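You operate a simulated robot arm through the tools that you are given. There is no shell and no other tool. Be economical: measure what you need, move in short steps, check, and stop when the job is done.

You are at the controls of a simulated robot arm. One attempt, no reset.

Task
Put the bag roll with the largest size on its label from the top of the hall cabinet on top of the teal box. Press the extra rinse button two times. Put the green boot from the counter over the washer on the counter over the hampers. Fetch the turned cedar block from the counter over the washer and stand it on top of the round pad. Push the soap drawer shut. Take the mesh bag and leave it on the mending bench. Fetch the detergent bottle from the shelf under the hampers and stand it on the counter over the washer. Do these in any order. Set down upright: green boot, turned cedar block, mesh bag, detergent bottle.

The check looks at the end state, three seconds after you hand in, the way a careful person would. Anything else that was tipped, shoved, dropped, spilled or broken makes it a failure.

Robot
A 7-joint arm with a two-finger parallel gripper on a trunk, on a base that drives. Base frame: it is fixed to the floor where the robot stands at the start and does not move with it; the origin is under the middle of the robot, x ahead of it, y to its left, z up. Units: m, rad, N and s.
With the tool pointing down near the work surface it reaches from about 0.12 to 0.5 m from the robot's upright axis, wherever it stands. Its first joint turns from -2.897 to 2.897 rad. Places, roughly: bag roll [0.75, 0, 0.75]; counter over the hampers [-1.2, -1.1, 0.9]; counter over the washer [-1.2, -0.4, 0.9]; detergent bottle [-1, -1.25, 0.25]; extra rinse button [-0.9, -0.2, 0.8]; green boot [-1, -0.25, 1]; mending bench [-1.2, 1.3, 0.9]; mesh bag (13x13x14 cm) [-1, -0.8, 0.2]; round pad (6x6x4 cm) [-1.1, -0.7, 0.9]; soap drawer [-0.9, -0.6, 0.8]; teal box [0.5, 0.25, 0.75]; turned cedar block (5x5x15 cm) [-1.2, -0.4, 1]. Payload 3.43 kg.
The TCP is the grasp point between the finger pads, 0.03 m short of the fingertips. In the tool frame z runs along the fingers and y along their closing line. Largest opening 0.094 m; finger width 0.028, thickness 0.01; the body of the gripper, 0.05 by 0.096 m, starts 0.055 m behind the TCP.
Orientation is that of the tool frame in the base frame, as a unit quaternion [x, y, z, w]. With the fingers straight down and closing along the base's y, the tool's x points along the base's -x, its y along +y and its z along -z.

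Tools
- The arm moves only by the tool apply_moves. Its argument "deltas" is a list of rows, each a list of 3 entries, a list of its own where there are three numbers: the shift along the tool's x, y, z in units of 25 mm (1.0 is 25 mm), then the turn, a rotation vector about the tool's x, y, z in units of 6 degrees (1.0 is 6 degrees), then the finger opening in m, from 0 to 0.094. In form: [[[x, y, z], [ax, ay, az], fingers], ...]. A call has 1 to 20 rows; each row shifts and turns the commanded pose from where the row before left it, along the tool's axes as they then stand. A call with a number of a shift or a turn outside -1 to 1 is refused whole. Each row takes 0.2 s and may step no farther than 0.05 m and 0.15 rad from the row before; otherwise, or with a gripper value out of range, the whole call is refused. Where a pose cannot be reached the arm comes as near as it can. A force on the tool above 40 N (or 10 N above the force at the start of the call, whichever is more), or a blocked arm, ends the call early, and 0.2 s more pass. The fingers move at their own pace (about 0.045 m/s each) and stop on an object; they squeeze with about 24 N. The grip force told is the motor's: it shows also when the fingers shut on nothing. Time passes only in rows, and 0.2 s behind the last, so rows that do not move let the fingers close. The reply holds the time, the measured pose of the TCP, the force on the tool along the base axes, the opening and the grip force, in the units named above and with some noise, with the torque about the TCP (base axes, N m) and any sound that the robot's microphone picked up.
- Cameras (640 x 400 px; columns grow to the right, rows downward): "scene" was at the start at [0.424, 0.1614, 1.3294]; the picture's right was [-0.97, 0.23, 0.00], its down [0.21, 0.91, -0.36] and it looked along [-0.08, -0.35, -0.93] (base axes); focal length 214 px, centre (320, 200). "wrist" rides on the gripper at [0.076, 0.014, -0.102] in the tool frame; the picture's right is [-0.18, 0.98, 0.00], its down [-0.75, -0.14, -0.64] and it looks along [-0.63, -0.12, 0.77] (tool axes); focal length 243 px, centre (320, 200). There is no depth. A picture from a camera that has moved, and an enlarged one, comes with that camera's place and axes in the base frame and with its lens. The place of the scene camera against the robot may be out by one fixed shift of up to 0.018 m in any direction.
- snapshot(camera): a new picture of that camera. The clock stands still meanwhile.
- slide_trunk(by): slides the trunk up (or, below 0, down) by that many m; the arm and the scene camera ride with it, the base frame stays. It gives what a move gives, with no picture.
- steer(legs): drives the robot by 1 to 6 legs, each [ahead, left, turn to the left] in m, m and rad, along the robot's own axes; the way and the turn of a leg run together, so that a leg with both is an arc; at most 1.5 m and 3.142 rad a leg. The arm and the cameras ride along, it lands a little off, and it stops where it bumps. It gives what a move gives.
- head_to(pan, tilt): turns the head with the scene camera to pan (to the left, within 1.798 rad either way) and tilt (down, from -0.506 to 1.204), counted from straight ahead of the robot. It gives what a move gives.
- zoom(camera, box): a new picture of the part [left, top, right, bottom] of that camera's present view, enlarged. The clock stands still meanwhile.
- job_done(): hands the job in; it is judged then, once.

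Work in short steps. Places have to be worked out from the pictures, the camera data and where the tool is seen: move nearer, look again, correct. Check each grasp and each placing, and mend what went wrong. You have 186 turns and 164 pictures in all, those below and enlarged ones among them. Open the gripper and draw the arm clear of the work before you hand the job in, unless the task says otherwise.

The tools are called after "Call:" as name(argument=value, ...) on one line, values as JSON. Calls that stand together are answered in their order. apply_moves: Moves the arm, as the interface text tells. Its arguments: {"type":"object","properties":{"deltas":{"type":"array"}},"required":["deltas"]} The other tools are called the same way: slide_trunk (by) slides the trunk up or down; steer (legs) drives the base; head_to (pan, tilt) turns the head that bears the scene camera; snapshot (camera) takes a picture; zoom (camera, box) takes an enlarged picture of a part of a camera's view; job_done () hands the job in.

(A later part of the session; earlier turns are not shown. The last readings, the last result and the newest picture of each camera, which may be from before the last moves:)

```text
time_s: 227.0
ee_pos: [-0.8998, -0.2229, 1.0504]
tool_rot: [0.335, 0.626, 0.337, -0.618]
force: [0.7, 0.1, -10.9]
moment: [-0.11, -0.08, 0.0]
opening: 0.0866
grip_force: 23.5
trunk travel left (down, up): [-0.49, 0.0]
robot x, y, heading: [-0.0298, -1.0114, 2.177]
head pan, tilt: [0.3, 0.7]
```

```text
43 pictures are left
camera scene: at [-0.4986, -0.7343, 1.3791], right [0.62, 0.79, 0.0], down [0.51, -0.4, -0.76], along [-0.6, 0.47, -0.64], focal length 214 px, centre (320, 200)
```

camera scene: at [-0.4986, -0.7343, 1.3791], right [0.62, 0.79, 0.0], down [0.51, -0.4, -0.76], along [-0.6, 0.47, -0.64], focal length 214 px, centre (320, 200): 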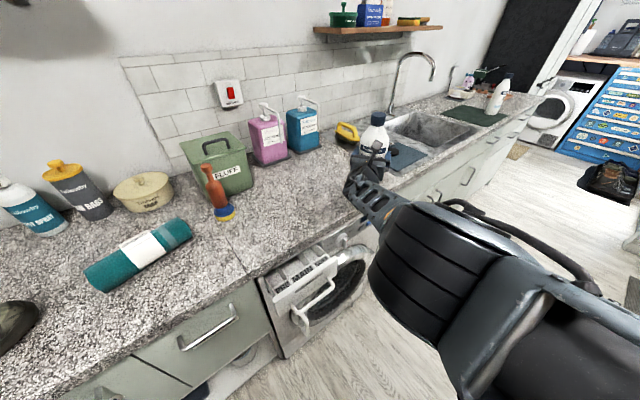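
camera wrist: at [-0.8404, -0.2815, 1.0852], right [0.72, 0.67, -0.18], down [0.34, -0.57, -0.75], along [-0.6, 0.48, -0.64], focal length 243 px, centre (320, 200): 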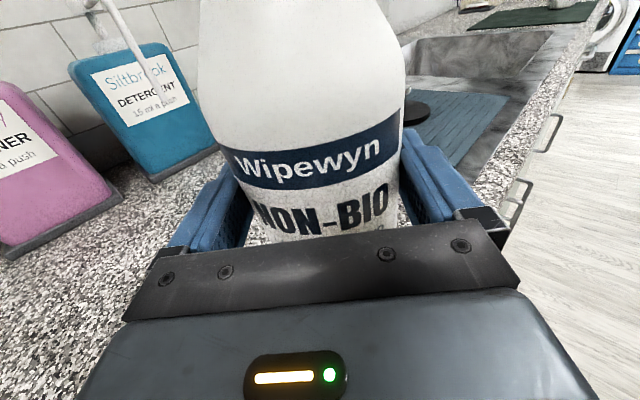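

Exactly as planned. Lower the trunk 4.3 cm to set the bottle down.

Call:
slide_trunk(by=-0.042)

Call:
apply_moves(deltas=[[[0, 0, 0], [0, 0, 0], 0.05], [[0, 0, 0], [0, 0, 0], 0.05]])

```text
time_s: 227.9
ee_pos: [-0.9, -0.2214, 1.008]
tool_rot: [0.336, 0.626, 0.338, -0.617]
force: [-0.4, -0.2, -10.4]
moment: [-0.12, -0.08, 0.0]
opening: 0.0865
grip_force: 24.4
trunk travel left (down, up): [-0.448, 0.042]
robot x, y, heading: [-0.0273, -1.0091, 2.175]
head pan, tilt: [0.3, 0.7]
```

```text
time_s: 228.5
ee_pos: [-0.8989, -0.2216, 1.008]
tool_rot: [0.335, 0.626, 0.336, -0.619]
force: [-1.1, -0.1, -7.6]
moment: [-0.1, -0.07, 0.0]
opening: 0.0868
grip_force: 24.7
trunk travel left (down, up): [-0.448, 0.042]
robot x, y, heading: [-0.0305, -1.0112, 2.181]
head pan, tilt: [0.3, 0.7]
```

Call:
slide_trunk(by=-0.005)

Call:
apply_moves(deltas=[[[0, 0, 0], [0, 0, 0], 0.05], [[0, 0, 0], [0, 0, 0], 0.05]])

```text
time_s: 229.0
ee_pos: [-0.9004, -0.2209, 1.0074]
tool_rot: [0.334, 0.625, 0.338, -0.62]
force: [-3.1, 5.3, 13.8]
moment: [0.21, 0.2, -0.06]
opening: 0.0868
grip_force: 24.1
trunk travel left (down, up): [-0.443, 0.047]
robot x, y, heading: [-0.0287, -1.0104, 2.176]
head pan, tilt: [0.3, 0.7]
```

```text
time_s: 229.6
ee_pos: [-0.8995, -0.2216, 1.0081]
tool_rot: [0.335, 0.624, 0.338, -0.619]
force: [-5.1, 7.4, 23.9]
moment: [0.43, 0.32, -0.02]
opening: 0.0868
grip_force: 24.2
trunk travel left (down, up): [-0.443, 0.047]
robot x, y, heading: [-0.0304, -1.0102, 2.178]
head pan, tilt: [0.3, 0.7]
```

Seated. Ease 2 mm, then open the fingers.

Call:
slide_trunk(by=0.003)

Call:
apply_moves(deltas=[[[0, 0, 0], [0, 0, 0], 0.094], [[0, 0, 0], [0, 0, 0], 0.094], [[0, 0, 0], [0, 0, 0], 0.094]])

Call:
snapshot(camera="wrist")

```text
time_s: 230.1
ee_pos: [-0.898, -0.2218, 1.0073]
tool_rot: [0.335, 0.626, 0.337, -0.618]
force: [-4.3, 5.0, 15.5]
moment: [0.26, 0.3, -0.05]
opening: 0.0867
grip_force: 24.2
trunk travel left (down, up): [-0.446, 0.044]
robot x, y, heading: [-0.0305, -1.0103, 2.179]
head pan, tilt: [0.3, 0.7]
```

```text
time_s: 230.9
ee_pos: [-0.8984, -0.222, 1.0065]
tool_rot: [0.334, 0.627, 0.337, -0.618]
force: [-0.2, -0.5, -0.3]
moment: [0.0, -0.01, 0.01]
opening: 0.0942
grip_force: 0.0
trunk travel left (down, up): [-0.446, 0.044]
robot x, y, heading: [-0.0243, -1.0118, 2.176]
head pan, tilt: [0.3, 0.7]
```

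```text
42 pictures are left
camera wrist: at [-0.8318, -0.2985, 1.0834], right [0.82, 0.54, -0.18], down [0.24, -0.62, -0.75], along [-0.51, 0.57, -0.64], focal length 243 px, centre (320, 200)
```

wrist: 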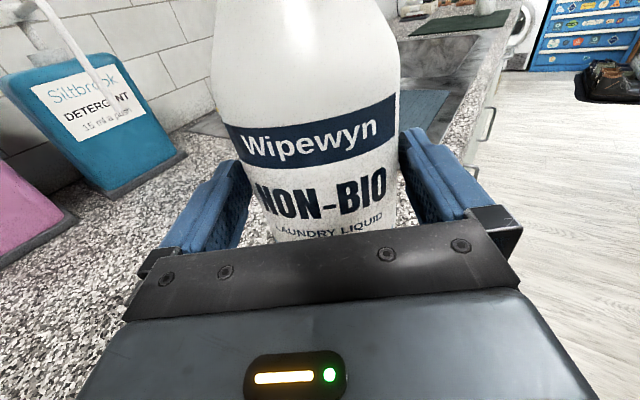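

Released and standing. Back the robot straight out along the tool axis, 0.13 m.

Call:
steer(legs=[[-0.13, 0.003, 0]])

Call:
snapshot(camera="scene")

```text
time_s: 232.2
ee_pos: [-0.8282, -0.3306, 1.0067]
tool_rot: [0.335, 0.626, 0.337, -0.618]
force: [-0.2, 0.1, -0.9]
moment: [0.0, 0.05, -0.05]
opening: 0.0941
grip_force: 0.2
trunk travel left (down, up): [-0.446, 0.044]
robot x, y, heading: [0.0433, -1.1152, 2.183]
head pan, tilt: [0.3, 0.7]
```

```text
41 pictures are left
camera scene: at [-0.4269, -0.8425, 1.3353], right [0.61, 0.79, 0.0], down [0.51, -0.4, -0.76], along [-0.6, 0.47, -0.64], focal length 214 px, centre (320, 200)
```

scene: 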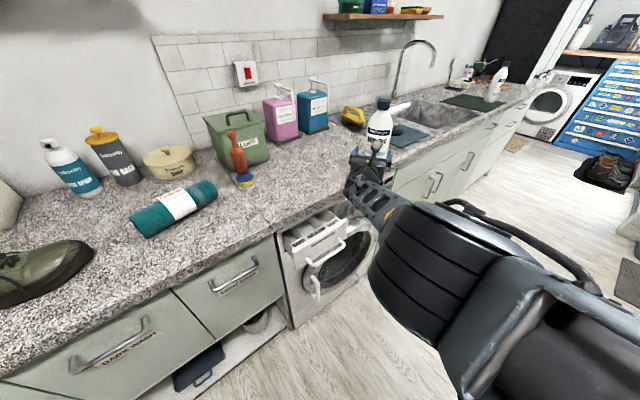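

The bottle stands on the washer counter. Now look at the washer panel and soap drawer.

Call:
head_to(pan=0.2, tilt=0.9)

Call:
zoom(camera="scene", box=[260, 80, 460, 260])

```text
time_s: 232.9
ee_pos: [-0.8274, -0.3305, 1.0069]
tool_rot: [0.334, 0.627, 0.337, -0.617]
force: [0.5, 0.1, -0.2]
moment: [0.02, -0.02, -0.02]
opening: 0.094
grip_force: 0.0
trunk travel left (down, up): [-0.446, 0.044]
robot x, y, heading: [0.046, -1.1154, 2.18]
head pan, tilt: [0.201, 0.901]
```

```text
2.22 times, centred on (360, 170) of scene
camera zoom: at [-0.4145, -0.8427, 1.3192], right [0.69, 0.72, 0.0], down [0.57, -0.54, -0.62], along [-0.45, 0.43, -0.78], focal length 477 px, centre (231, 267)
```

zoom: 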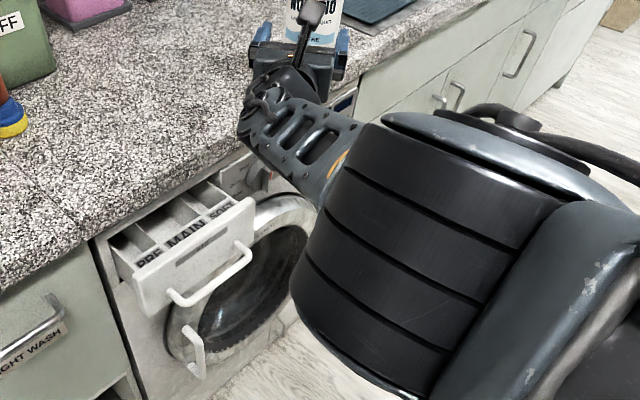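

Close the fingers, back off a bit, swing the hand away from the counter, and lower the trunk 0.2 m so the hand is at panel height.

Call:
steer(legs=[[-0.08, 0, 0], [0, 0, -0.5]])

Call:
apply_moves(deltas=[[[0, 0, 0], [0, 0, 0], 0.04], [[0, 0, 0], [0, 0, 0], 0.0], [[0, 0, 0], [0, 0, 0], 0.0], [[0, 0, 0], [0, 0, 0], 0.0]])

Call:
slide_trunk(by=-0.2)

Call:
head_to(pan=0.7, tilt=0.4)

Call:
snapshot(camera="scene")

```text
time_s: 235.4
ee_pos: [-0.2935, -0.0742, 1.0077]
tool_rot: [0.48, 0.523, 0.48, -0.515]
force: [-1.0, 0.5, -0.1]
moment: [-0.04, 0.04, 0.03]
opening: 0.0941
grip_force: 0.0
trunk travel left (down, up): [-0.446, 0.044]
robot x, y, heading: [0.0885, -1.1858, 1.68]
head pan, tilt: [0.201, 0.901]
```

```text
time_s: 236.4
ee_pos: [-0.2942, -0.0741, 1.0063]
tool_rot: [0.48, 0.524, 0.48, -0.515]
force: [-0.6, 0.5, 0.2]
moment: [0.04, -0.02, -0.02]
opening: 0.0068
grip_force: 0.0
trunk travel left (down, up): [-0.446, 0.044]
robot x, y, heading: [0.0881, -1.1836, 1.672]
head pan, tilt: [0.201, 0.901]
```

```text
time_s: 238.6
ee_pos: [-0.294, -0.0729, 0.8064]
tool_rot: [0.48, 0.523, 0.48, -0.515]
force: [-0.9, -0.3, -0.2]
moment: [0.02, -0.02, 0.02]
opening: 0.0002
grip_force: 24.0
trunk travel left (down, up): [-0.246, 0.244]
robot x, y, heading: [0.087, -1.1848, 1.676]
head pan, tilt: [0.201, 0.901]
```

```text
time_s: 239.5
ee_pos: [-0.2939, -0.0736, 0.807]
tool_rot: [0.48, 0.523, 0.48, -0.515]
force: [0.1, -0.4, 0.4]
moment: [0.01, -0.01, 0.02]
opening: 0.0
grip_force: 24.1
trunk travel left (down, up): [-0.246, 0.244]
robot x, y, heading: [0.0903, -1.1819, 1.676]
head pan, tilt: [0.7, 0.4]
```

```text
39 pictures are left
camera scene: at [-0.2215, -0.7226, 1.1621], right [0.69, 0.72, 0.0], down [0.28, -0.27, -0.92], along [-0.66, 0.64, -0.39], focal length 214 px, centre (320, 200)
```

scene: 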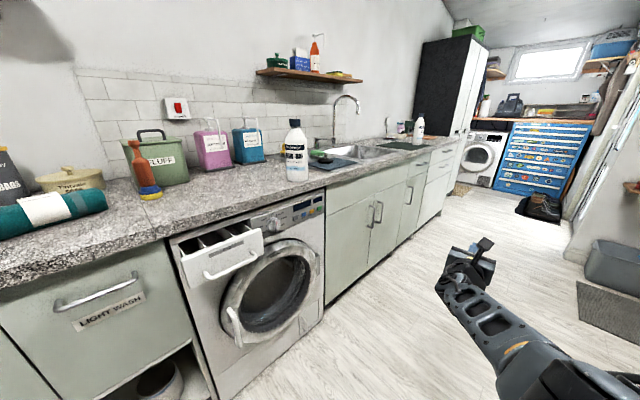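

Good view of washer panel and drawer; zoom on it.

Call:
zoom(camera="scene", box=[165, 180, 335, 290])

Call:
zoom(camera="scene", box=[245, 185, 335, 245])

```text
3.64 times, centred on (250, 235) of scene
camera zoom: at [-0.2215, -0.7226, 1.1621], right [0.69, 0.72, 0.0], down [0.28, -0.27, -0.92], along [-0.66, 0.64, -0.39], focal length 780 px, centre (574, 73)
```

zoom: 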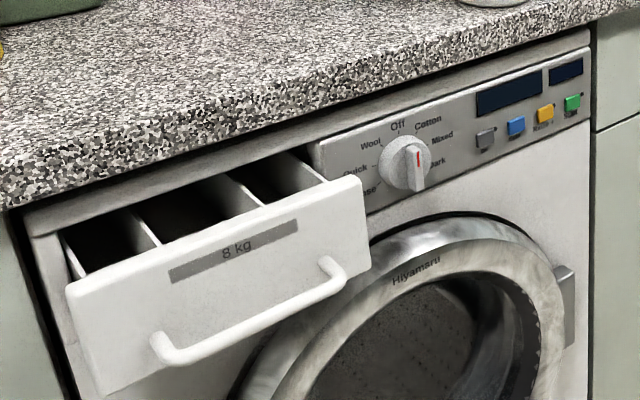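

```text
6.67 times, centred on (290, 215) of scene
camera zoom: at [-0.2215, -0.7226, 1.1621], right [0.69, 0.72, 0.0], down [0.28, -0.27, -0.92], along [-0.66, 0.64, -0.39], focal length 1430 px, centre (520, 100)
```

zoom: 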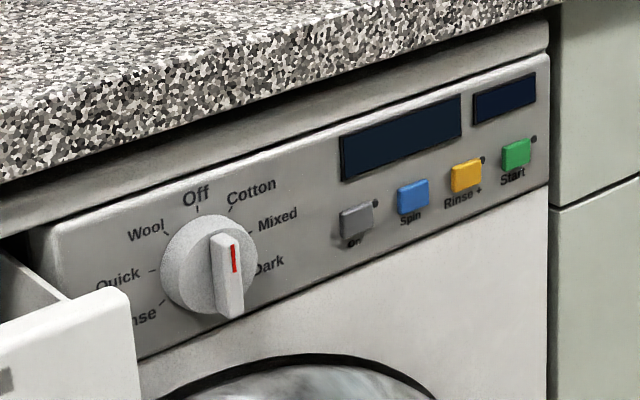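

The yellow "Rinse +" is the extra rinse button, ≈(-0.865, -0.165, 0.757). Raise the trunk and draw the level hand in/down so the arm is more compact.

Call:
slide_trunk(by=0.244)

Call:
apply_moves(deltas=[[[-1, 0, -0.93], [0, 0, 0], 0.0], [[-1, 0, -0.93], [0, 0, 0], 0.0], [[-1, 0, -0.93], [0, 0, 0], 0.0], [[-1, 0, -0.93], [0, 0, 0], 0.0], [[-1, 0, -0.93], [0, 0, 0], 0.0], [[-1, 0, -0.93], [0, 0, 0], 0.0], [[-1, 0, -0.93], [0, 0, 0], 0.0], [[-1, 0, -0.93], [0, 0, 0], 0.0], [[-1, 0, -0.93], [0, 0, 0], 0.0], [[-1, 0, -0.93], [0, 0, 0], 0.0], [[-1, 0, -0.93], [0, 0, 0], 0.0], [[-0.8, 0, -0.7], [0, 0, 0], 0.0]])

```text
time_s: 242.1
ee_pos: [-0.2936, -0.0734, 1.0506]
tool_rot: [0.481, 0.523, 0.481, -0.514]
force: [-0.3, -0.2, 0.7]
moment: [0.06, 0.04, 0.02]
opening: 0.0003
grip_force: 24.5
trunk travel left (down, up): [-0.49, 0.0]
robot x, y, heading: [0.0865, -1.1837, 1.678]
head pan, tilt: [0.7, 0.4]
```

```text
time_s: 244.7
ee_pos: [-0.2769, -0.336, 0.7694]
tool_rot: [0.48, 0.523, 0.481, -0.515]
force: [-0.8, 0.0, 1.6]
moment: [0.0, 0.01, -0.02]
opening: 0.0
grip_force: 24.1
out of reach, approached as far as the arm can: row 1, 2, 3, 4, 10, 11, 12
trunk travel left (down, up): [-0.49, 0.0]
robot x, y, heading: [0.0896, -1.1836, 1.673]
head pan, tilt: [0.7, 0.4]
```

Compact pose reached (0.88 ahead). Drive north and turn to heading ≈2.18, stopping with the fingertip ~15 cm short of the panel.

Call:
steer(legs=[[0.428, -0.045, 0], [0, 0, 0.505]])

Call:
snapshot(camera="wrist")

```text
time_s: 248.7
ee_pos: [-0.6452, -0.1925, 0.77]
tool_rot: [0.334, 0.627, 0.336, -0.619]
force: [-0.6, -0.3, 1.2]
moment: [0.01, -0.01, -0.01]
opening: 0.0
grip_force: 24.1
trunk travel left (down, up): [-0.49, 0.0]
robot x, y, heading: [0.0885, -0.7574, 2.186]
head pan, tilt: [0.7, 0.4]
```

```text
36 pictures are left
camera wrist: at [-0.5782, -0.2686, 0.8461], right [0.82, 0.54, -0.18], down [0.25, -0.62, -0.75], along [-0.51, 0.57, -0.64], focal length 243 px, centre (320, 200)
```

wrist: 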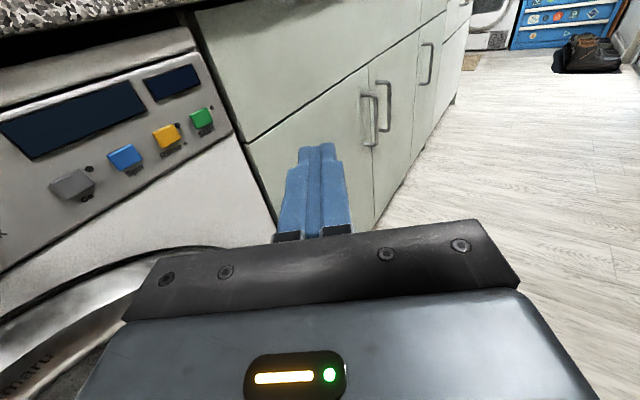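

Triangulated button: ≈(-0.813, -0.185, 0.776). Yaw the tool ~30° toward the panel (about its vertical axis) for a straighter push.

Call:
apply_moves(deltas=[[[0, 0, 0], [1, 0, 0], 0.0], [[0, 0, 0], [1, 0, 0], 0.0], [[0, 0, 0], [1, 0, 0], 0.0], [[0, 0, 0], [1, 0, 0], 0.0], [[0, 0, 0], [1, 0, 0], 0.0]])

Call:
snapshot(camera="wrist")

```text
time_s: 249.9
ee_pos: [-0.645, -0.1935, 0.7701]
tool_rot: [0.161, 0.693, 0.161, -0.684]
force: [-0.1, 0.2, -0.5]
moment: [-0.02, -0.01, 0.02]
opening: 0.0
grip_force: 23.5
trunk travel left (down, up): [-0.49, 0.0]
robot x, y, heading: [0.0871, -0.7557, 2.183]
head pan, tilt: [0.7, 0.4]
```

```text
35 pictures are left
camera wrist: at [-0.549, -0.2242, 0.8463], right [0.44, 0.88, -0.18], down [0.52, -0.41, -0.75], along [-0.73, 0.23, -0.64], focal length 243 px, centre (320, 200)
```

wrist: 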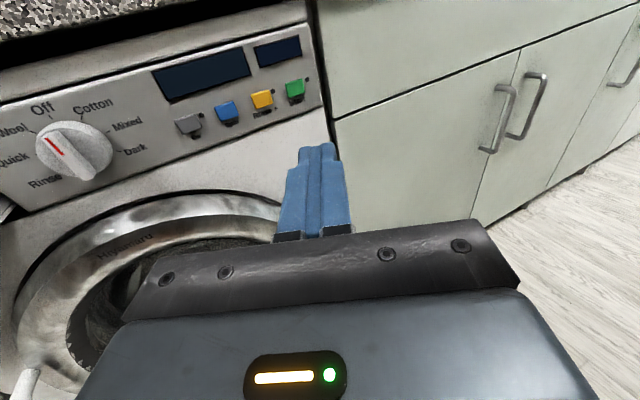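

Works well. Yaw another 24° so the tool points straight at the panel (-x).

Call:
apply_moves(deltas=[[[0, 0, 0], [1, 0, 0], 0.0], [[0, 0, 0], [1, 0, 0], 0.0], [[0, 0, 0], [1, 0, 0], 0.0], [[0, 0, 0], [1, 0, 0], 0.0]])

Call:
steer(legs=[[0.053, 0.058, 0]])

Call:
snapshot(camera="wrist")

```text
time_s: 250.9
ee_pos: [-0.646, -0.1944, 0.769]
tool_rot: [0.016, 0.711, 0.014, -0.703]
force: [1.0, -0.1, 0.8]
moment: [-0.01, 0.0, 0.0]
opening: 0.0001
grip_force: 24.0
trunk travel left (down, up): [-0.49, 0.0]
robot x, y, heading: [0.0876, -0.7581, 2.18]
head pan, tilt: [0.7, 0.4]
```

```text
time_s: 252.0
ee_pos: [-0.7248, -0.1849, 0.7687]
tool_rot: [0.016, 0.711, 0.014, -0.703]
force: [-0.7, 0.3, 0.7]
moment: [0.02, 0.03, 0.01]
opening: 0.0
grip_force: 24.3
trunk travel left (down, up): [-0.49, 0.0]
robot x, y, heading: [0.0075, -0.7444, 2.192]
head pan, tilt: [0.7, 0.4]
```

```text
34 pictures are left
camera wrist: at [-0.6227, -0.172, 0.8462], right [0.04, 0.98, -0.19], down [0.64, -0.17, -0.75], along [-0.76, -0.09, -0.64], focal length 243 px, centre (320, 200)
```

wrist: 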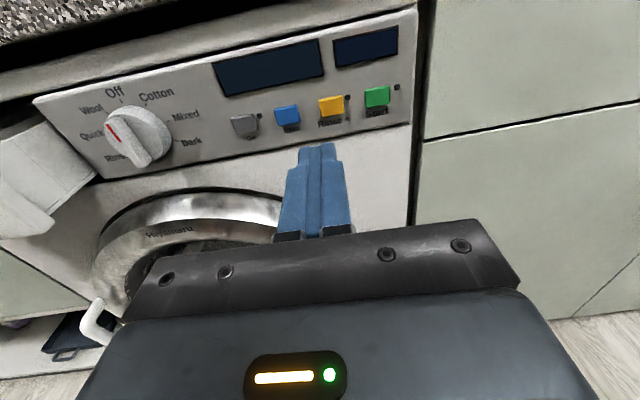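

Refined: button front ≈(-0.855, -0.168, 0.762). Align, then advance 7.5 cm.

Call:
apply_moves(deltas=[[[-0.28, 0.45, 0], [0, 0, 0], 0.0], [[0, 0, 1], [0, 0, 0], 0.0], [[0, 0, 1], [0, 0, 0], 0.0], [[0, 0, 0.8], [0, 0, 0], 0.0]])

Call:
zoom(camera="wrist", box=[230, 60, 430, 210])

```text
time_s: 253.0
ee_pos: [-0.7626, -0.1823, 0.7929]
tool_rot: [0.016, 0.711, 0.014, -0.703]
force: [-0.3, -0.2, -0.1]
moment: [0.02, -0.02, -0.01]
opening: 0.0
grip_force: 23.7
out of reach, approached as far as the arm can: row 1, 2, 3, 4
trunk travel left (down, up): [-0.49, 0.0]
robot x, y, heading: [0.007, -0.7482, 2.182]
head pan, tilt: [0.7, 0.4]
```

```text
2.67 times, centred on (330, 135) of wrist
camera zoom: at [-0.6591, -0.1713, 0.8702], right [0.04, 0.98, -0.19], down [0.64, -0.17, -0.75], along [-0.76, -0.09, -0.64], focal length 647 px, centre (293, 373)
```

zoom: 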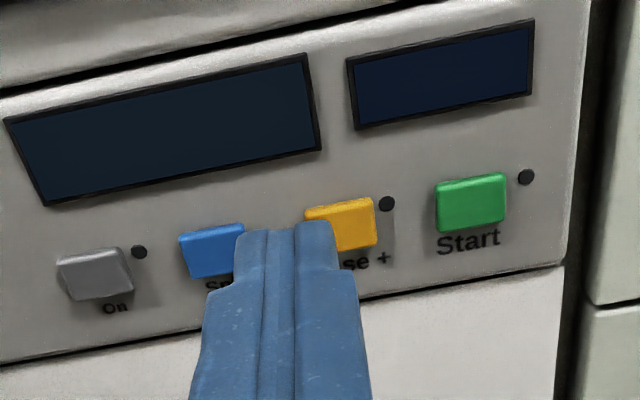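

Arm is at its limits here, so use trunk and base: lower 3 cm, shift the base +y 13 mm and -x 45 mm.

Call:
slide_trunk(by=-0.031)

Call:
steer(legs=[[0.0364, 0.0294, 0]])

Call:
zoom(camera="wrist", box=[230, 60, 430, 210])

```text
time_s: 253.7
ee_pos: [-0.7605, -0.1831, 0.7621]
tool_rot: [0.015, 0.711, 0.013, -0.703]
force: [0.2, 0.5, 0.0]
moment: [0.02, 0.0, 0.02]
opening: 0.0
grip_force: 24.1
trunk travel left (down, up): [-0.459, 0.031]
robot x, y, heading: [0.006, -0.749, 2.184]
head pan, tilt: [0.7, 0.4]
```

```text
time_s: 254.6
ee_pos: [-0.8074, -0.1705, 0.7628]
tool_rot: [0.015, 0.711, 0.013, -0.703]
force: [0.2, -0.5, 0.0]
moment: [0.02, -0.03, 0.01]
opening: 0.0002
grip_force: 23.9
trunk travel left (down, up): [-0.459, 0.031]
robot x, y, heading: [-0.0393, -0.7342, 2.184]
head pan, tilt: [0.7, 0.4]
```

```text
2.67 times, centred on (330, 135) of wrist
camera zoom: at [-0.7042, -0.1585, 0.8391], right [0.04, 0.98, -0.19], down [0.64, -0.17, -0.75], along [-0.76, -0.09, -0.64], focal length 647 px, centre (293, 373)
```

zoom: 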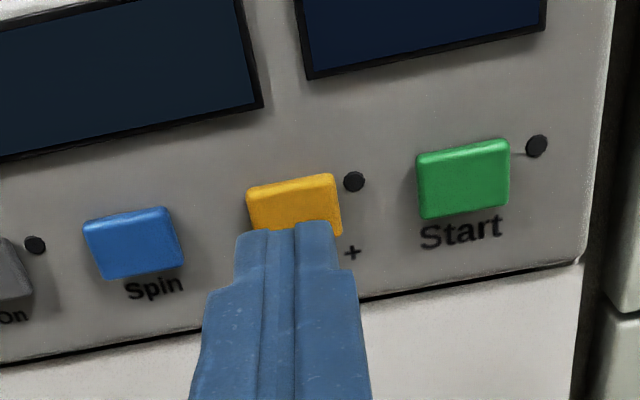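

Well aligned with "Rinse +", about 2 cm away. Push: base 2 cm toward -x.

Call:
steer(legs=[[0.0126, 0.018, 0]])

```text
time_s: 255.4
ee_pos: [-0.8279, -0.1708, 0.7623]
tool_rot: [0.016, 0.711, 0.014, -0.703]
force: [-0.4, 0.8, 0.7]
moment: [-0.01, 0.02, 0.01]
opening: 0.0
grip_force: 23.9
trunk travel left (down, up): [-0.459, 0.031]
robot x, y, heading: [-0.0565, -0.73, 2.189]
head pan, tilt: [0.7, 0.4]
```

No contact yet; another 6 mm.

Call:
steer(legs=[[0.0035, 0.005, 0]])

Call:
zoom(camera="wrist", box=[230, 60, 430, 210])

```text
time_s: 256.2
ee_pos: [-0.8348, -0.1711, 0.7626]
tool_rot: [0.015, 0.711, 0.013, -0.703]
force: [2.2, -1.5, 0.3]
moment: [-0.02, 0.03, 0.07]
opening: 0.0
grip_force: 23.8
trunk travel left (down, up): [-0.459, 0.031]
robot x, y, heading: [-0.0668, -0.7329, 2.188]
head pan, tilt: [0.7, 0.4]
heard: click
```

```text
2.67 times, centred on (330, 135) of wrist
camera zoom: at [-0.7325, -0.1589, 0.839], right [0.04, 0.98, -0.19], down [0.64, -0.17, -0.75], along [-0.76, -0.09, -0.64], focal length 647 px, centre (293, 373)
```

zoom: 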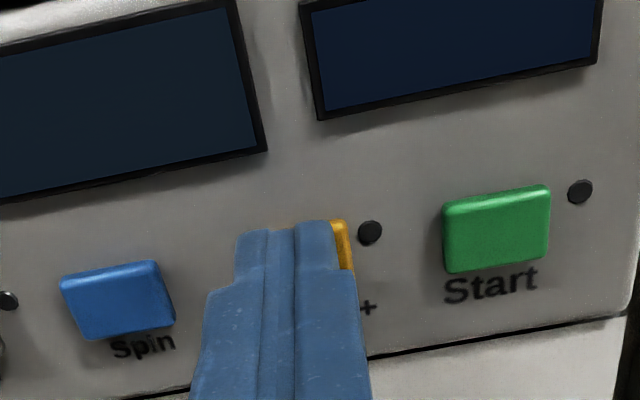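

Heard a click: one press. Back off 15 mm fully, then press again.

Call:
steer(legs=[[-0.0087, -0.0123, 0]])

Call:
steer(legs=[[0.0087, 0.0123, 0]])

```text
time_s: 256.9
ee_pos: [-0.8194, -0.1703, 0.7612]
tool_rot: [0.016, 0.711, 0.014, -0.703]
force: [0.4, -0.1, -0.3]
moment: [-0.01, 0.01, -0.04]
opening: 0.0
grip_force: 24.2
trunk travel left (down, up): [-0.459, 0.031]
robot x, y, heading: [-0.0512, -0.7382, 2.187]
head pan, tilt: [0.7, 0.4]
```

```text
time_s: 257.7
ee_pos: [-0.8343, -0.1709, 0.7625]
tool_rot: [0.015, 0.711, 0.013, -0.703]
force: [2.3, -0.5, 0.4]
moment: [0.01, 0.04, 0.0]
opening: 0.0
grip_force: 24.1
trunk travel left (down, up): [-0.459, 0.031]
robot x, y, heading: [-0.0638, -0.7331, 2.188]
head pan, tilt: [0.7, 0.4]
heard: click
```

Second click heard: the extra rinse is pressed twice. Now withdraw, turn slightly, and shift toward the soap drawer, keeping in front of it.

Call:
steer(legs=[[-0.0116, -0.0163, 0], [0, 0, -0.138], [-0.0226, -0.0435, 0], [-0.266, 0.138, 0]])

Call:
snapshot(camera="wrist")

```text
time_s: 261.3
ee_pos: [-0.6822, -0.3739, 0.7616]
tool_rot: [0.063, 0.708, 0.06, -0.701]
force: [-0.4, 0.6, 1.0]
moment: [0.03, -0.01, 0.0]
opening: 0.0
grip_force: 24.3
trunk travel left (down, up): [-0.459, 0.031]
robot x, y, heading: [0.0024, -1.0354, 2.051]
head pan, tilt: [0.7, 0.4]
```

```text
30 pictures are left
camera wrist: at [-0.5798, -0.3754, 0.839], right [0.17, 0.97, -0.19], down [0.62, -0.26, -0.75], along [-0.77, 0.02, -0.64], focal length 243 px, centre (320, 200)
```

wrist: 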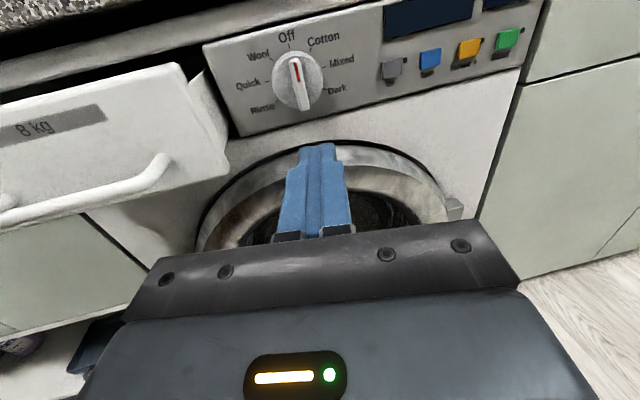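

Drawer face ≈ y -0.43…-0.62, handle bar at z≈0.777. Raise 1.5 cm, back 3 cm, move to the drawer's middle.

Call:
slide_trunk(by=0.016)

Call:
steer(legs=[[-0.0138, -0.0266, 0], [-0.134, 0.0696, 0]])

Call:
snapshot(camera="wrist")

```text
time_s: 261.9
ee_pos: [-0.6819, -0.3725, 0.7781]
tool_rot: [0.065, 0.708, 0.062, -0.7]
force: [0.6, 0.5, -0.4]
moment: [-0.01, -0.01, -0.04]
opening: 0.0
grip_force: 23.8
trunk travel left (down, up): [-0.475, 0.015]
robot x, y, heading: [0.0048, -1.0359, 2.05]
head pan, tilt: [0.7, 0.4]
```

```text
time_s: 263.7
ee_pos: [-0.6531, -0.5232, 0.7774]
tool_rot: [0.065, 0.708, 0.062, -0.7]
force: [0.5, 0.4, 0.3]
moment: [0.02, 0.02, -0.02]
opening: 0.0001
grip_force: 24.3
trunk travel left (down, up): [-0.475, 0.015]
robot x, y, heading: [0.0356, -1.1842, 2.05]
head pan, tilt: [0.7, 0.4]
```

```text
29 pictures are left
camera wrist: at [-0.55, -0.5264, 0.855], right [0.18, 0.97, -0.19], down [0.62, -0.26, -0.75], along [-0.77, 0.02, -0.64], focal length 243 px, centre (320, 200)
```

wrist: 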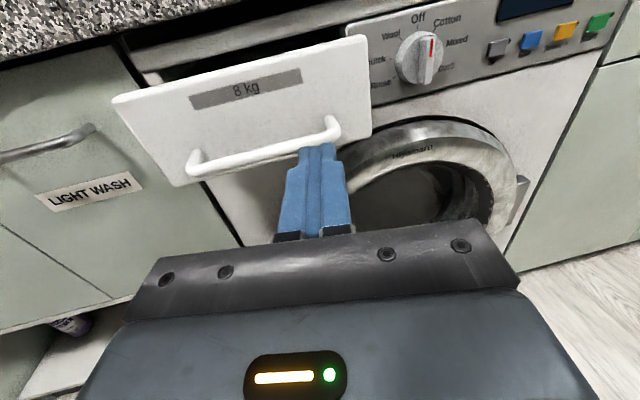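

Drawer centre y≈-0.552. Shift 3.4 cm to -y and push 8 cm toward -x.

Call:
steer(legs=[[-0.03, 0.0157, 0], [0.0369, 0.071, 0]])

Call:
snapshot(camera="wrist")

```text
time_s: 265.2
ee_pos: [-0.7323, -0.5576, 0.7777]
tool_rot: [0.063, 0.709, 0.061, -0.7]
force: [-0.5, 0.7, 0.2]
moment: [-0.01, -0.02, 0.02]
opening: 0.0001
grip_force: 24.2
trunk travel left (down, up): [-0.475, 0.015]
robot x, y, heading: [-0.0472, -1.2208, 2.052]
head pan, tilt: [0.7, 0.4]
```

```text
28 pictures are left
camera wrist: at [-0.63, -0.5602, 0.8551], right [0.17, 0.97, -0.19], down [0.62, -0.26, -0.75], along [-0.77, 0.02, -0.64], focal length 243 px, centre (320, 200)
```

wrist: 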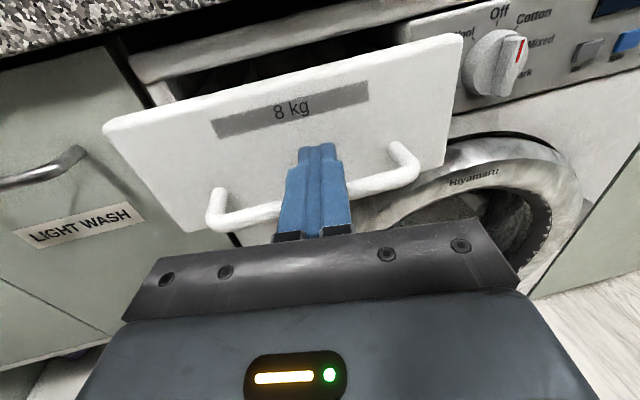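

Centred, fingers over the handle toward the face. Push on 6 cm.

Call:
steer(legs=[[0.0277, 0.0532, 0]])

Call:
snapshot(camera="wrist")

```text
time_s: 266.2
ee_pos: [-0.7926, -0.5573, 0.7777]
tool_rot: [0.064, 0.709, 0.061, -0.7]
force: [1.8, 1.0, 0.7]
moment: [0.02, -0.01, 0.02]
opening: 0.0
grip_force: 23.8
trunk travel left (down, up): [-0.475, 0.015]
robot x, y, heading: [-0.1103, -1.2217, 2.054]
head pan, tilt: [0.7, 0.4]
```

```text
27 pictures are left
camera wrist: at [-0.6904, -0.5601, 0.8551], right [0.17, 0.97, -0.19], down [0.62, -0.26, -0.75], along [-0.77, 0.02, -0.64], focal length 243 px, centre (320, 200)
```

wrist: 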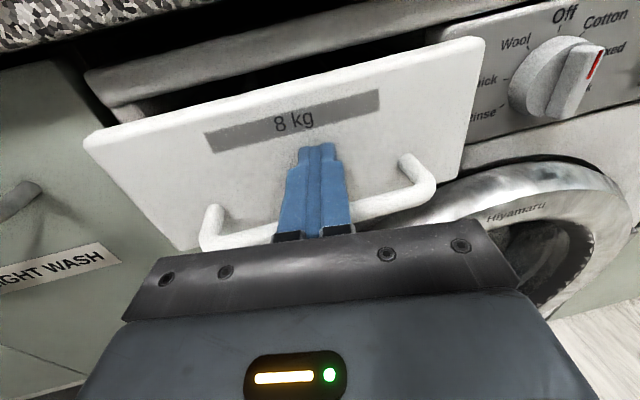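

The drawer is moving in. Push on 4 cm.

Call:
steer(legs=[[0.0185, 0.0355, 0]])

Call:
steer(legs=[[0.0138, 0.0266, 0]])

Call:
snapshot(camera="wrist")

```text
time_s: 267.1
ee_pos: [-0.8335, -0.5574, 0.7778]
tool_rot: [0.062, 0.708, 0.06, -0.7]
force: [0.0, 0.6, 1.2]
moment: [0.03, -0.03, -0.01]
opening: 0.0003
grip_force: 24.0
trunk travel left (down, up): [-0.475, 0.015]
robot x, y, heading: [-0.1486, -1.2229, 2.05]
head pan, tilt: [0.7, 0.4]
```

```text
time_s: 267.8
ee_pos: [-0.8375, -0.5584, 0.7788]
tool_rot: [0.062, 0.706, 0.061, -0.703]
force: [15.9, -6.3, 10.3]
moment: [-0.04, 0.41, 0.23]
opening: 0.0
grip_force: 23.6
trunk travel left (down, up): [-0.475, 0.015]
robot x, y, heading: [-0.1544, -1.2221, 2.055]
head pan, tilt: [0.7, 0.4]
stopped in leg 1: the force on the tool passed its limit at 90 N (the readings are from after the stop); the commanded pose is now the measured one
```

```text
26 pictures are left
camera wrist: at [-0.734, -0.5604, 0.8546], right [0.17, 0.97, -0.19], down [0.61, -0.25, -0.75], along [-0.77, 0.02, -0.63], focal length 243 px, centre (320, 200)
```

wrist: 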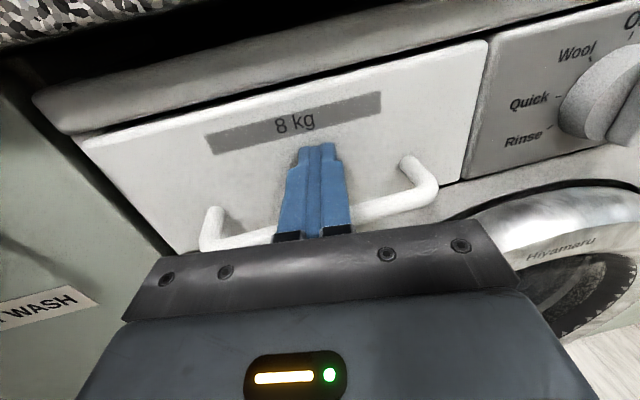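

The drawer is flush shut. Back off, unyaw the tool, lower the trunk, and draw the hand in for the mesh bag job.

Call:
steer(legs=[[-0.0645, -0.124, 0]])

Call:
apply_moves(deltas=[[[0, 0, 0], [-1, 0, 0], 0.0], [[0, 0, 0], [-1, 0, 0], 0.0], [[0, 0, 0], [-1, 0, 0], 0.0], [[0, 0, 0], [-1, 0, 0], 0.0], [[0, 0, 0], [-1, 0, 0], 0.0], [[0, 0, 0], [-1, 0, 0], 0.03], [[0, 0, 0], [-1, 0, 0], 0.05], [[0, 0, 0], [-1, 0, 0], 0.07], [[0, 0, 0], [-1, 0, 0], 0.07]])

Call:
slide_trunk(by=-0.4)

Call:
apply_moves(deltas=[[[0, 0, -1], [0, 0, 0], 0.07], [[0, 0, -1], [0, 0, 0], 0.07], [[0, 0, -1], [0, 0, 0], 0.07], [[0, 0, -1], [0, 0, 0], 0.07], [[0, 0, -1], [0, 0, 0], 0.07], [[0, 0, -1], [0, 0, 0], 0.07], [[0, 0, -1], [0, 0, 0], 0.07], [[0, 0, -1], [0, 0, 0], 0.07]])

```text
time_s: 269.2
ee_pos: [-0.697, -0.5568, 0.7775]
tool_rot: [0.063, 0.707, 0.061, -0.702]
force: [0.2, -1.2, 7.7]
moment: [0.02, -0.02, 0.01]
opening: 0.0
grip_force: 23.8
trunk travel left (down, up): [-0.475, 0.015]
robot x, y, heading: [-0.0173, -1.2202, 2.052]
head pan, tilt: [0.7, 0.4]
```

```text
time_s: 271.2
ee_pos: [-0.6957, -0.5582, 0.7795]
tool_rot: [0.376, 0.601, 0.376, -0.596]
force: [0.1, 0.2, 1.1]
moment: [-0.02, -0.02, -0.01]
opening: 0.0699
grip_force: 0.0
trunk travel left (down, up): [-0.475, 0.015]
robot x, y, heading: [-0.0131, -1.2249, 2.054]
head pan, tilt: [0.7, 0.4]
```

```text
time_s: 271.7
ee_pos: [-0.7032, -0.5574, 0.7785]
tool_rot: [-0.374, -0.596, -0.373, 0.605]
force: [-0.2, -1.9, 9.4]
moment: [-0.62, 0.27, 0.04]
opening: 0.0713
grip_force: 0.8
trunk travel left (down, up): [-0.465, 0.025]
robot x, y, heading: [-0.0115, -1.2182, 2.054]
head pan, tilt: [0.7, 0.4]
stopped: the force on the tool passed its limit at 51 N (the readings are from after the stop); the commanded pose is now the measured one
```

```text
time_s: 273.5
ee_pos: [-0.6145, -0.7389, 0.7754]
tool_rot: [-0.375, -0.596, -0.374, 0.603]
force: [-0.1, 0.2, 0.6]
moment: [0.01, 0.02, -0.03]
opening: 0.0701
grip_force: 0.0
trunk travel left (down, up): [-0.465, 0.025]
robot x, y, heading: [-0.0153, -1.2227, 2.047]
head pan, tilt: [0.7, 0.4]
```

Something was under the fingers while lowering; perhaps the drawer handle was hooked. Check the drawer.

Call:
head_to(pan=0.6, tilt=0.6)

Call:
snapshot(camera="scene")

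```text
time_s: 274.3
ee_pos: [-0.6152, -0.7362, 0.7738]
tool_rot: [-0.375, -0.597, -0.374, 0.603]
force: [-0.2, 0.2, -0.6]
moment: [0.0, -0.02, -0.04]
opening: 0.07
grip_force: 0.0
trunk travel left (down, up): [-0.465, 0.025]
robot x, y, heading: [-0.0135, -1.2217, 2.052]
head pan, tilt: [0.6, 0.6]
```

```text
25 pictures are left
camera scene: at [-0.4627, -0.9028, 1.3631], right [0.47, 0.88, 0.0], down [0.5, -0.27, -0.83], along [-0.73, 0.39, -0.56], focal length 214 px, centre (320, 200)
```

scene: 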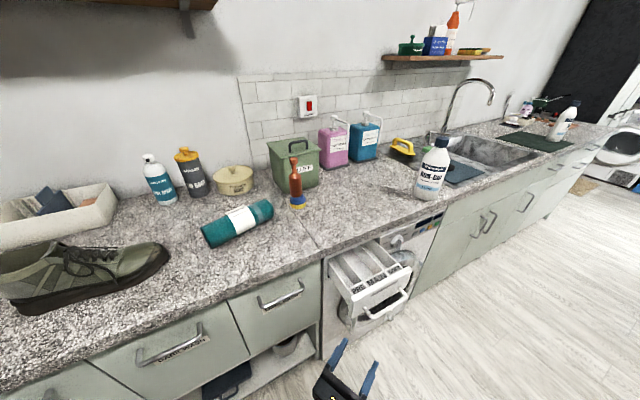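

The fingers hooked the handle and pulled the drawer out again. Redo it higher: raise to z≈0.80, yaw the tool again, and push on the face above the handle.

Call:
slide_trunk(by=0.025)

Call:
apply_moves(deltas=[[[0, 0, 0], [1, 0, 0], 0.04], [[0, 0, 0], [1, 0, 0], 0.0], [[0, 0, 0], [1, 0, 0], 0.0], [[0, 0, 0], [1, 0, 0], 0.0], [[0, 0, 0], [1, 0, 0], 0.0], [[0, 0, 0], [1, 0, 0], 0.0], [[0, 0, 0], [1, 0, 0], 0.0], [[0, 0, 0], [1, 0, 0], 0.0], [[0, 0, 0], [1, 0, 0], 0.0]])

Call:
steer(legs=[[0.16, -0.083, 0]])

Call:
snapshot(camera="wrist")

```text
time_s: 275.0
ee_pos: [-0.6142, -0.7362, 0.7993]
tool_rot: [-0.374, -0.597, -0.373, 0.603]
force: [0.3, 0.1, -0.1]
moment: [0.0, 0.04, -0.01]
opening: 0.0697
grip_force: 0.1
trunk travel left (down, up): [-0.49, 0.0]
robot x, y, heading: [-0.0153, -1.2229, 2.052]
head pan, tilt: [0.6, 0.6]
```

```text
time_s: 277.2
ee_pos: [-0.5204, -0.5982, 0.8]
tool_rot: [-0.177, -0.681, -0.179, 0.687]
force: [0.1, -0.3, 0.6]
moment: [0.01, 0.01, 0.0]
opening: 0.0001
grip_force: 23.7
trunk travel left (down, up): [-0.49, 0.0]
robot x, y, heading: [-0.0168, -1.2207, 2.051]
head pan, tilt: [0.6, 0.6]
stopped in row 9: the arm was blocked; the commanded pose is now the measured one
```

```text
time_s: 278.7
ee_pos: [-0.5195, -0.4176, 0.7996]
tool_rot: [-0.178, -0.681, -0.18, 0.687]
force: [0.1, 0.7, 0.2]
moment: [0.01, 0.03, 0.02]
opening: 0.0
grip_force: 24.5
trunk travel left (down, up): [-0.49, 0.0]
robot x, y, heading: [-0.0164, -1.0409, 2.05]
head pan, tilt: [0.6, 0.6]
```

```text
24 pictures are left
camera wrist: at [-0.4229, -0.4541, 0.8751], right [0.48, 0.86, -0.18], down [0.49, -0.43, -0.76], along [-0.73, 0.27, -0.62], focal length 243 px, centre (320, 200)
```

wrist: 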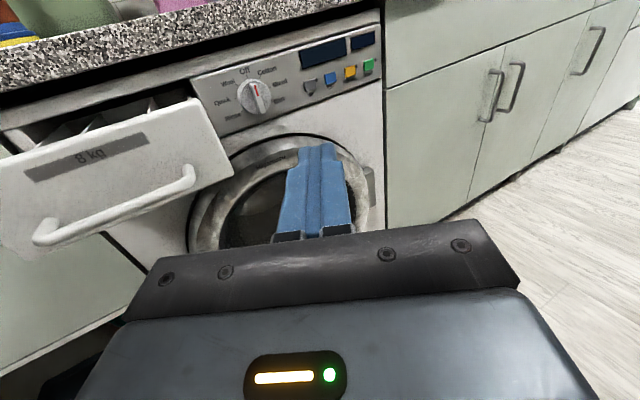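

Aim at the face above the handle (y≈-0.55, z≈0.80). Move to its middle and push 0.27 m toward -x in steps.

Call:
steer(legs=[[-0.13, 0.068, 0], [0.083, 0.16, 0]])

Call:
snapshot(camera="wrist")

```text
time_s: 281.1
ee_pos: [-0.701, -0.5647, 0.8006]
tool_rot: [-0.176, -0.681, -0.178, 0.688]
force: [0.2, 0.3, 0.7]
moment: [-0.03, 0.02, 0.0]
opening: 0.0
grip_force: 23.7
trunk travel left (down, up): [-0.49, 0.0]
robot x, y, heading: [-0.1931, -1.1868, 2.048]
head pan, tilt: [0.6, 0.6]
```

```text
23 pictures are left
camera wrist: at [-0.6035, -0.6011, 0.8751], right [0.47, 0.86, -0.18], down [0.49, -0.43, -0.76], along [-0.73, 0.27, -0.62], focal length 243 px, centre (320, 200)
```

wrist: 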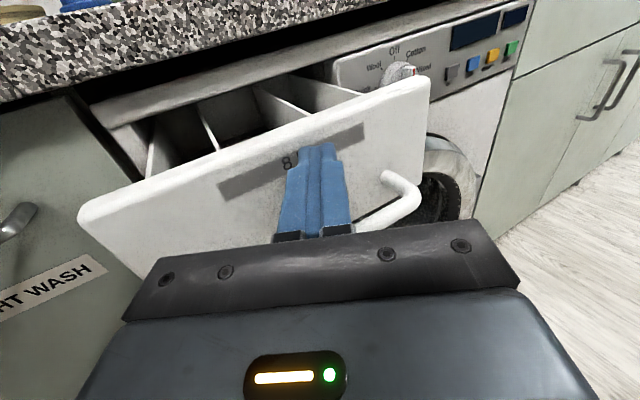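

The tip is on the face's label, above the handle. Push on.

Call:
steer(legs=[[0.0553, 0.1064, 0]])

Call:
steer(legs=[[0.0092, 0.0177, 0]])

Call:
snapshot(camera="wrist")

```text
time_s: 282.4
ee_pos: [-0.8211, -0.5644, 0.8002]
tool_rot: [-0.176, -0.681, -0.178, 0.688]
force: [0.6, -0.4, -0.2]
moment: [-0.03, -0.01, 0.03]
opening: 0.0
grip_force: 24.0
trunk travel left (down, up): [-0.49, 0.0]
robot x, y, heading: [-0.3142, -1.1887, 2.052]
head pan, tilt: [0.6, 0.6]
```

```text
time_s: 283.3
ee_pos: [-0.8371, -0.5655, 0.7998]
tool_rot: [-0.174, -0.681, -0.178, 0.688]
force: [5.9, -2.4, 2.9]
moment: [0.01, -0.03, 0.07]
opening: 0.0
grip_force: 23.8
trunk travel left (down, up): [-0.49, 0.0]
robot x, y, heading: [-0.3321, -1.1871, 2.048]
head pan, tilt: [0.6, 0.6]
stopped in leg 1: the force on the tool passed its limit at 74 N (the readings are from after the stop); the commanded pose is now the measured one
```

```text
22 pictures are left
camera wrist: at [-0.74, -0.6014, 0.8746], right [0.47, 0.86, -0.18], down [0.49, -0.43, -0.76], along [-0.73, 0.27, -0.62], focal length 243 px, centre (320, 200)
```

wrist: 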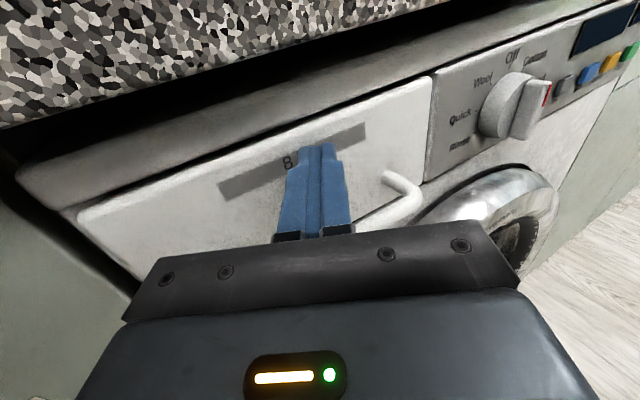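

Shut flush. Retreat 8 cm and verify that the drawer stays.

Call:
steer(legs=[[-0.0369, -0.071, 0]])

Call:
snapshot(camera="wrist")

```text
time_s: 284.3
ee_pos: [-0.7554, -0.5654, 0.7997]
tool_rot: [-0.175, -0.682, -0.178, 0.688]
force: [0.1, 0.3, 1.0]
moment: [-0.02, -0.05, -0.01]
opening: 0.0
grip_force: 24.4
trunk travel left (down, up): [-0.49, 0.0]
robot x, y, heading: [-0.25, -1.1847, 2.05]
head pan, tilt: [0.6, 0.6]
```

```text
21 pictures are left
camera wrist: at [-0.6592, -0.6013, 0.8744], right [0.47, 0.86, -0.18], down [0.49, -0.43, -0.76], along [-0.73, 0.27, -0.62], focal length 243 px, centre (320, 200)
```

wrist: 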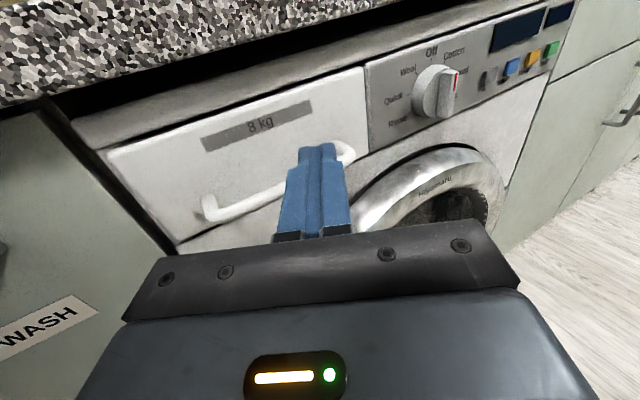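

The drawer stays shut. Next the mesh bag: back away 0.28 m, turn so the tool points -x, lower the trunk, and pitch the hand 45° down.

Call:
steer(legs=[[-0.129, -0.248, 0], [0, 0, 0.5]])

Call:
slide_trunk(by=-0.4)

Call:
apply_moves(deltas=[[[0, 0, 0], [0, -1, 0], 0.06], [[0, 0, 0], [0, -1, 0], 0.06], [[0, 0, 0], [0, -1, 0], 0.06], [[0, 0, 0], [0, -1, 0], 0.06], [[0, 0, 0], [0, -1, 0], 0.06], [[0, 0, 0], [0, -1, 0], 0.06], [[0, 0, 0], [0, -1, 0], 0.06], [[0, 0, 0], [0, -0.5, 0], 0.06]])

Call:
snapshot(camera="wrist")

```text
time_s: 287.7
ee_pos: [-0.7138, -0.8873, 0.7984]
tool_rot: [0.001, -0.703, 0.0, 0.711]
force: [0.3, 0.3, -0.6]
moment: [0.0, 0.0, 0.05]
opening: 0.0001
grip_force: 23.7
trunk travel left (down, up): [-0.49, 0.0]
robot x, y, heading: [0.0292, -1.1857, 2.559]
head pan, tilt: [0.6, 0.6]
```

```text
time_s: 291.6
ee_pos: [-0.7147, -0.8875, 0.3997]
tool_rot: [0.002, -0.703, 0.0, 0.711]
force: [0.2, -0.5, -0.1]
moment: [-0.01, 0.01, -0.03]
opening: 0.0
grip_force: 23.4
trunk travel left (down, up): [-0.09, 0.4]
robot x, y, heading: [0.0308, -1.187, 2.559]
head pan, tilt: [0.6, 0.6]
```

```text
time_s: 293.4
ee_pos: [-0.7139, -0.8872, 0.3999]
tool_rot: [-0.001, 0.922, 0.001, -0.387]
force: [0.0, 0.0, -0.3]
moment: [-0.01, -0.06, 0.02]
opening: 0.0601
grip_force: 0.0
trunk travel left (down, up): [-0.09, 0.4]
robot x, y, heading: [0.0295, -1.1867, 2.557]
head pan, tilt: [0.6, 0.6]
```

```text
20 pictures are left
camera wrist: at [-0.6944, -0.872, 0.5258], right [0.13, 0.98, -0.13], down [0.99, -0.14, -0.09], along [-0.11, -0.12, -0.99], focal length 243 px, centre (320, 200)
```

wrist: 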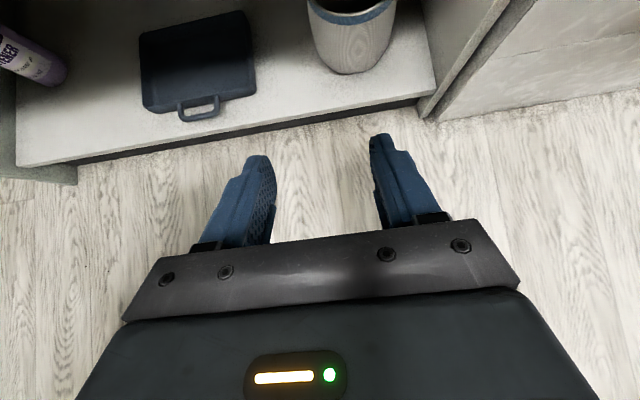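

Pose is ideal. Bag rim centre ≈(-1.008, -0.838), south wall ≈ y -0.90, rim z≈0.24. Lower the hand to z≈0.285 and bring it to x≈-0.85 before the shelf.

Call:
apply_moves(deltas=[[[-0.76, 0, 0.76], [0, 0, 0], 0.06], [[-0.76, 0, 0.76], [0, 0, 0], 0.06], [[-0.76, 0, 0.76], [0, 0, 0], 0.06]])

Call:
slide_trunk(by=-0.035)

Call:
steer(legs=[[0.106, 0.086, 0]])

Call:
snapshot(camera="wrist")

```text
time_s: 294.2
ee_pos: [-0.715, -0.8874, 0.3198]
tool_rot: [-0.001, 0.922, 0.001, -0.387]
force: [-0.2, -0.9, 0.9]
moment: [-0.04, 0.02, 0.02]
opening: 0.06
grip_force: 0.0
trunk travel left (down, up): [-0.09, 0.4]
robot x, y, heading: [0.0313, -1.1845, 2.562]
head pan, tilt: [0.6, 0.6]
```

```text
time_s: 294.9
ee_pos: [-0.7133, -0.8869, 0.2857]
tool_rot: [-0.001, 0.922, 0.001, -0.388]
force: [1.0, 0.5, 0.7]
moment: [-0.03, 0.0, 0.01]
opening: 0.06
grip_force: 0.0
trunk travel left (down, up): [-0.055, 0.435]
robot x, y, heading: [0.0298, -1.1849, 2.558]
head pan, tilt: [0.6, 0.6]
```

```text
time_s: 296.3
ee_pos: [-0.8519, -0.9001, 0.2839]
tool_rot: [-0.002, 0.922, 0.0, -0.387]
force: [-0.1, 0.8, -0.3]
moment: [-0.01, -0.02, 0.02]
opening: 0.0599
grip_force: 0.0
trunk travel left (down, up): [-0.055, 0.435]
robot x, y, heading: [-0.1051, -1.1959, 2.555]
head pan, tilt: [0.6, 0.6]
```

```text
19 pictures are left
camera wrist: at [-0.8315, -0.8853, 0.4103], right [0.13, 0.98, -0.13], down [0.99, -0.14, -0.09], along [-0.11, -0.12, -0.99], focal length 243 px, centre (320, 200)
```

wrist: 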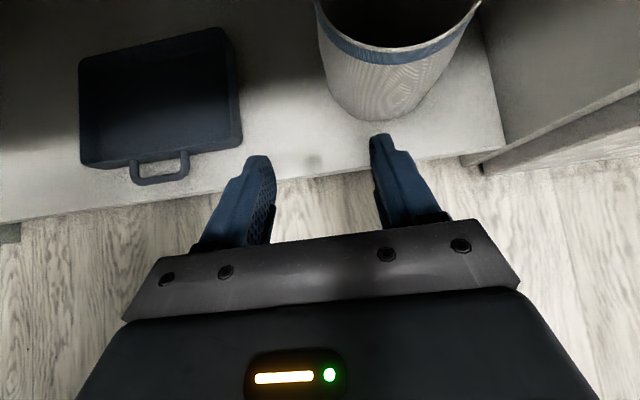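

Refined: rim front (-0.95, -0.84, 0.232), radius ≈0.065, south wall y≈-0.89. Drive in 0.158 m with +1.1 cm y so the fingers straddle the south wall from above.

Call:
steer(legs=[[0.1377, 0.0783, 0]])

Call:
snapshot(camera="wrist")

```text
time_s: 297.7
ee_pos: [-0.9977, -0.8884, 0.2726]
tool_rot: [0.001, 0.926, 0.0, -0.377]
force: [0.2, 0.7, -0.1]
moment: [0.04, 0.0, 0.01]
opening: 0.0601
grip_force: 0.0
trunk travel left (down, up): [-0.055, 0.435]
robot x, y, heading: [-0.2629, -1.1894, 2.56]
head pan, tilt: [0.6, 0.6]
```

```text
18 pictures are left
camera wrist: at [-0.9812, -0.873, 0.3989], right [0.13, 0.98, -0.13], down [0.99, -0.14, -0.07], along [-0.08, -0.12, -0.99], focal length 243 px, centre (320, 200)
```

wrist: 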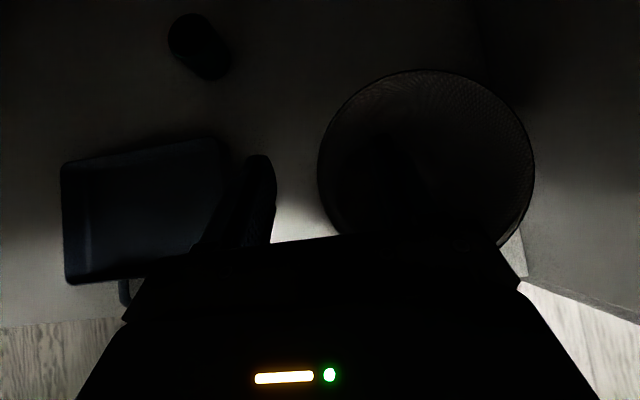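

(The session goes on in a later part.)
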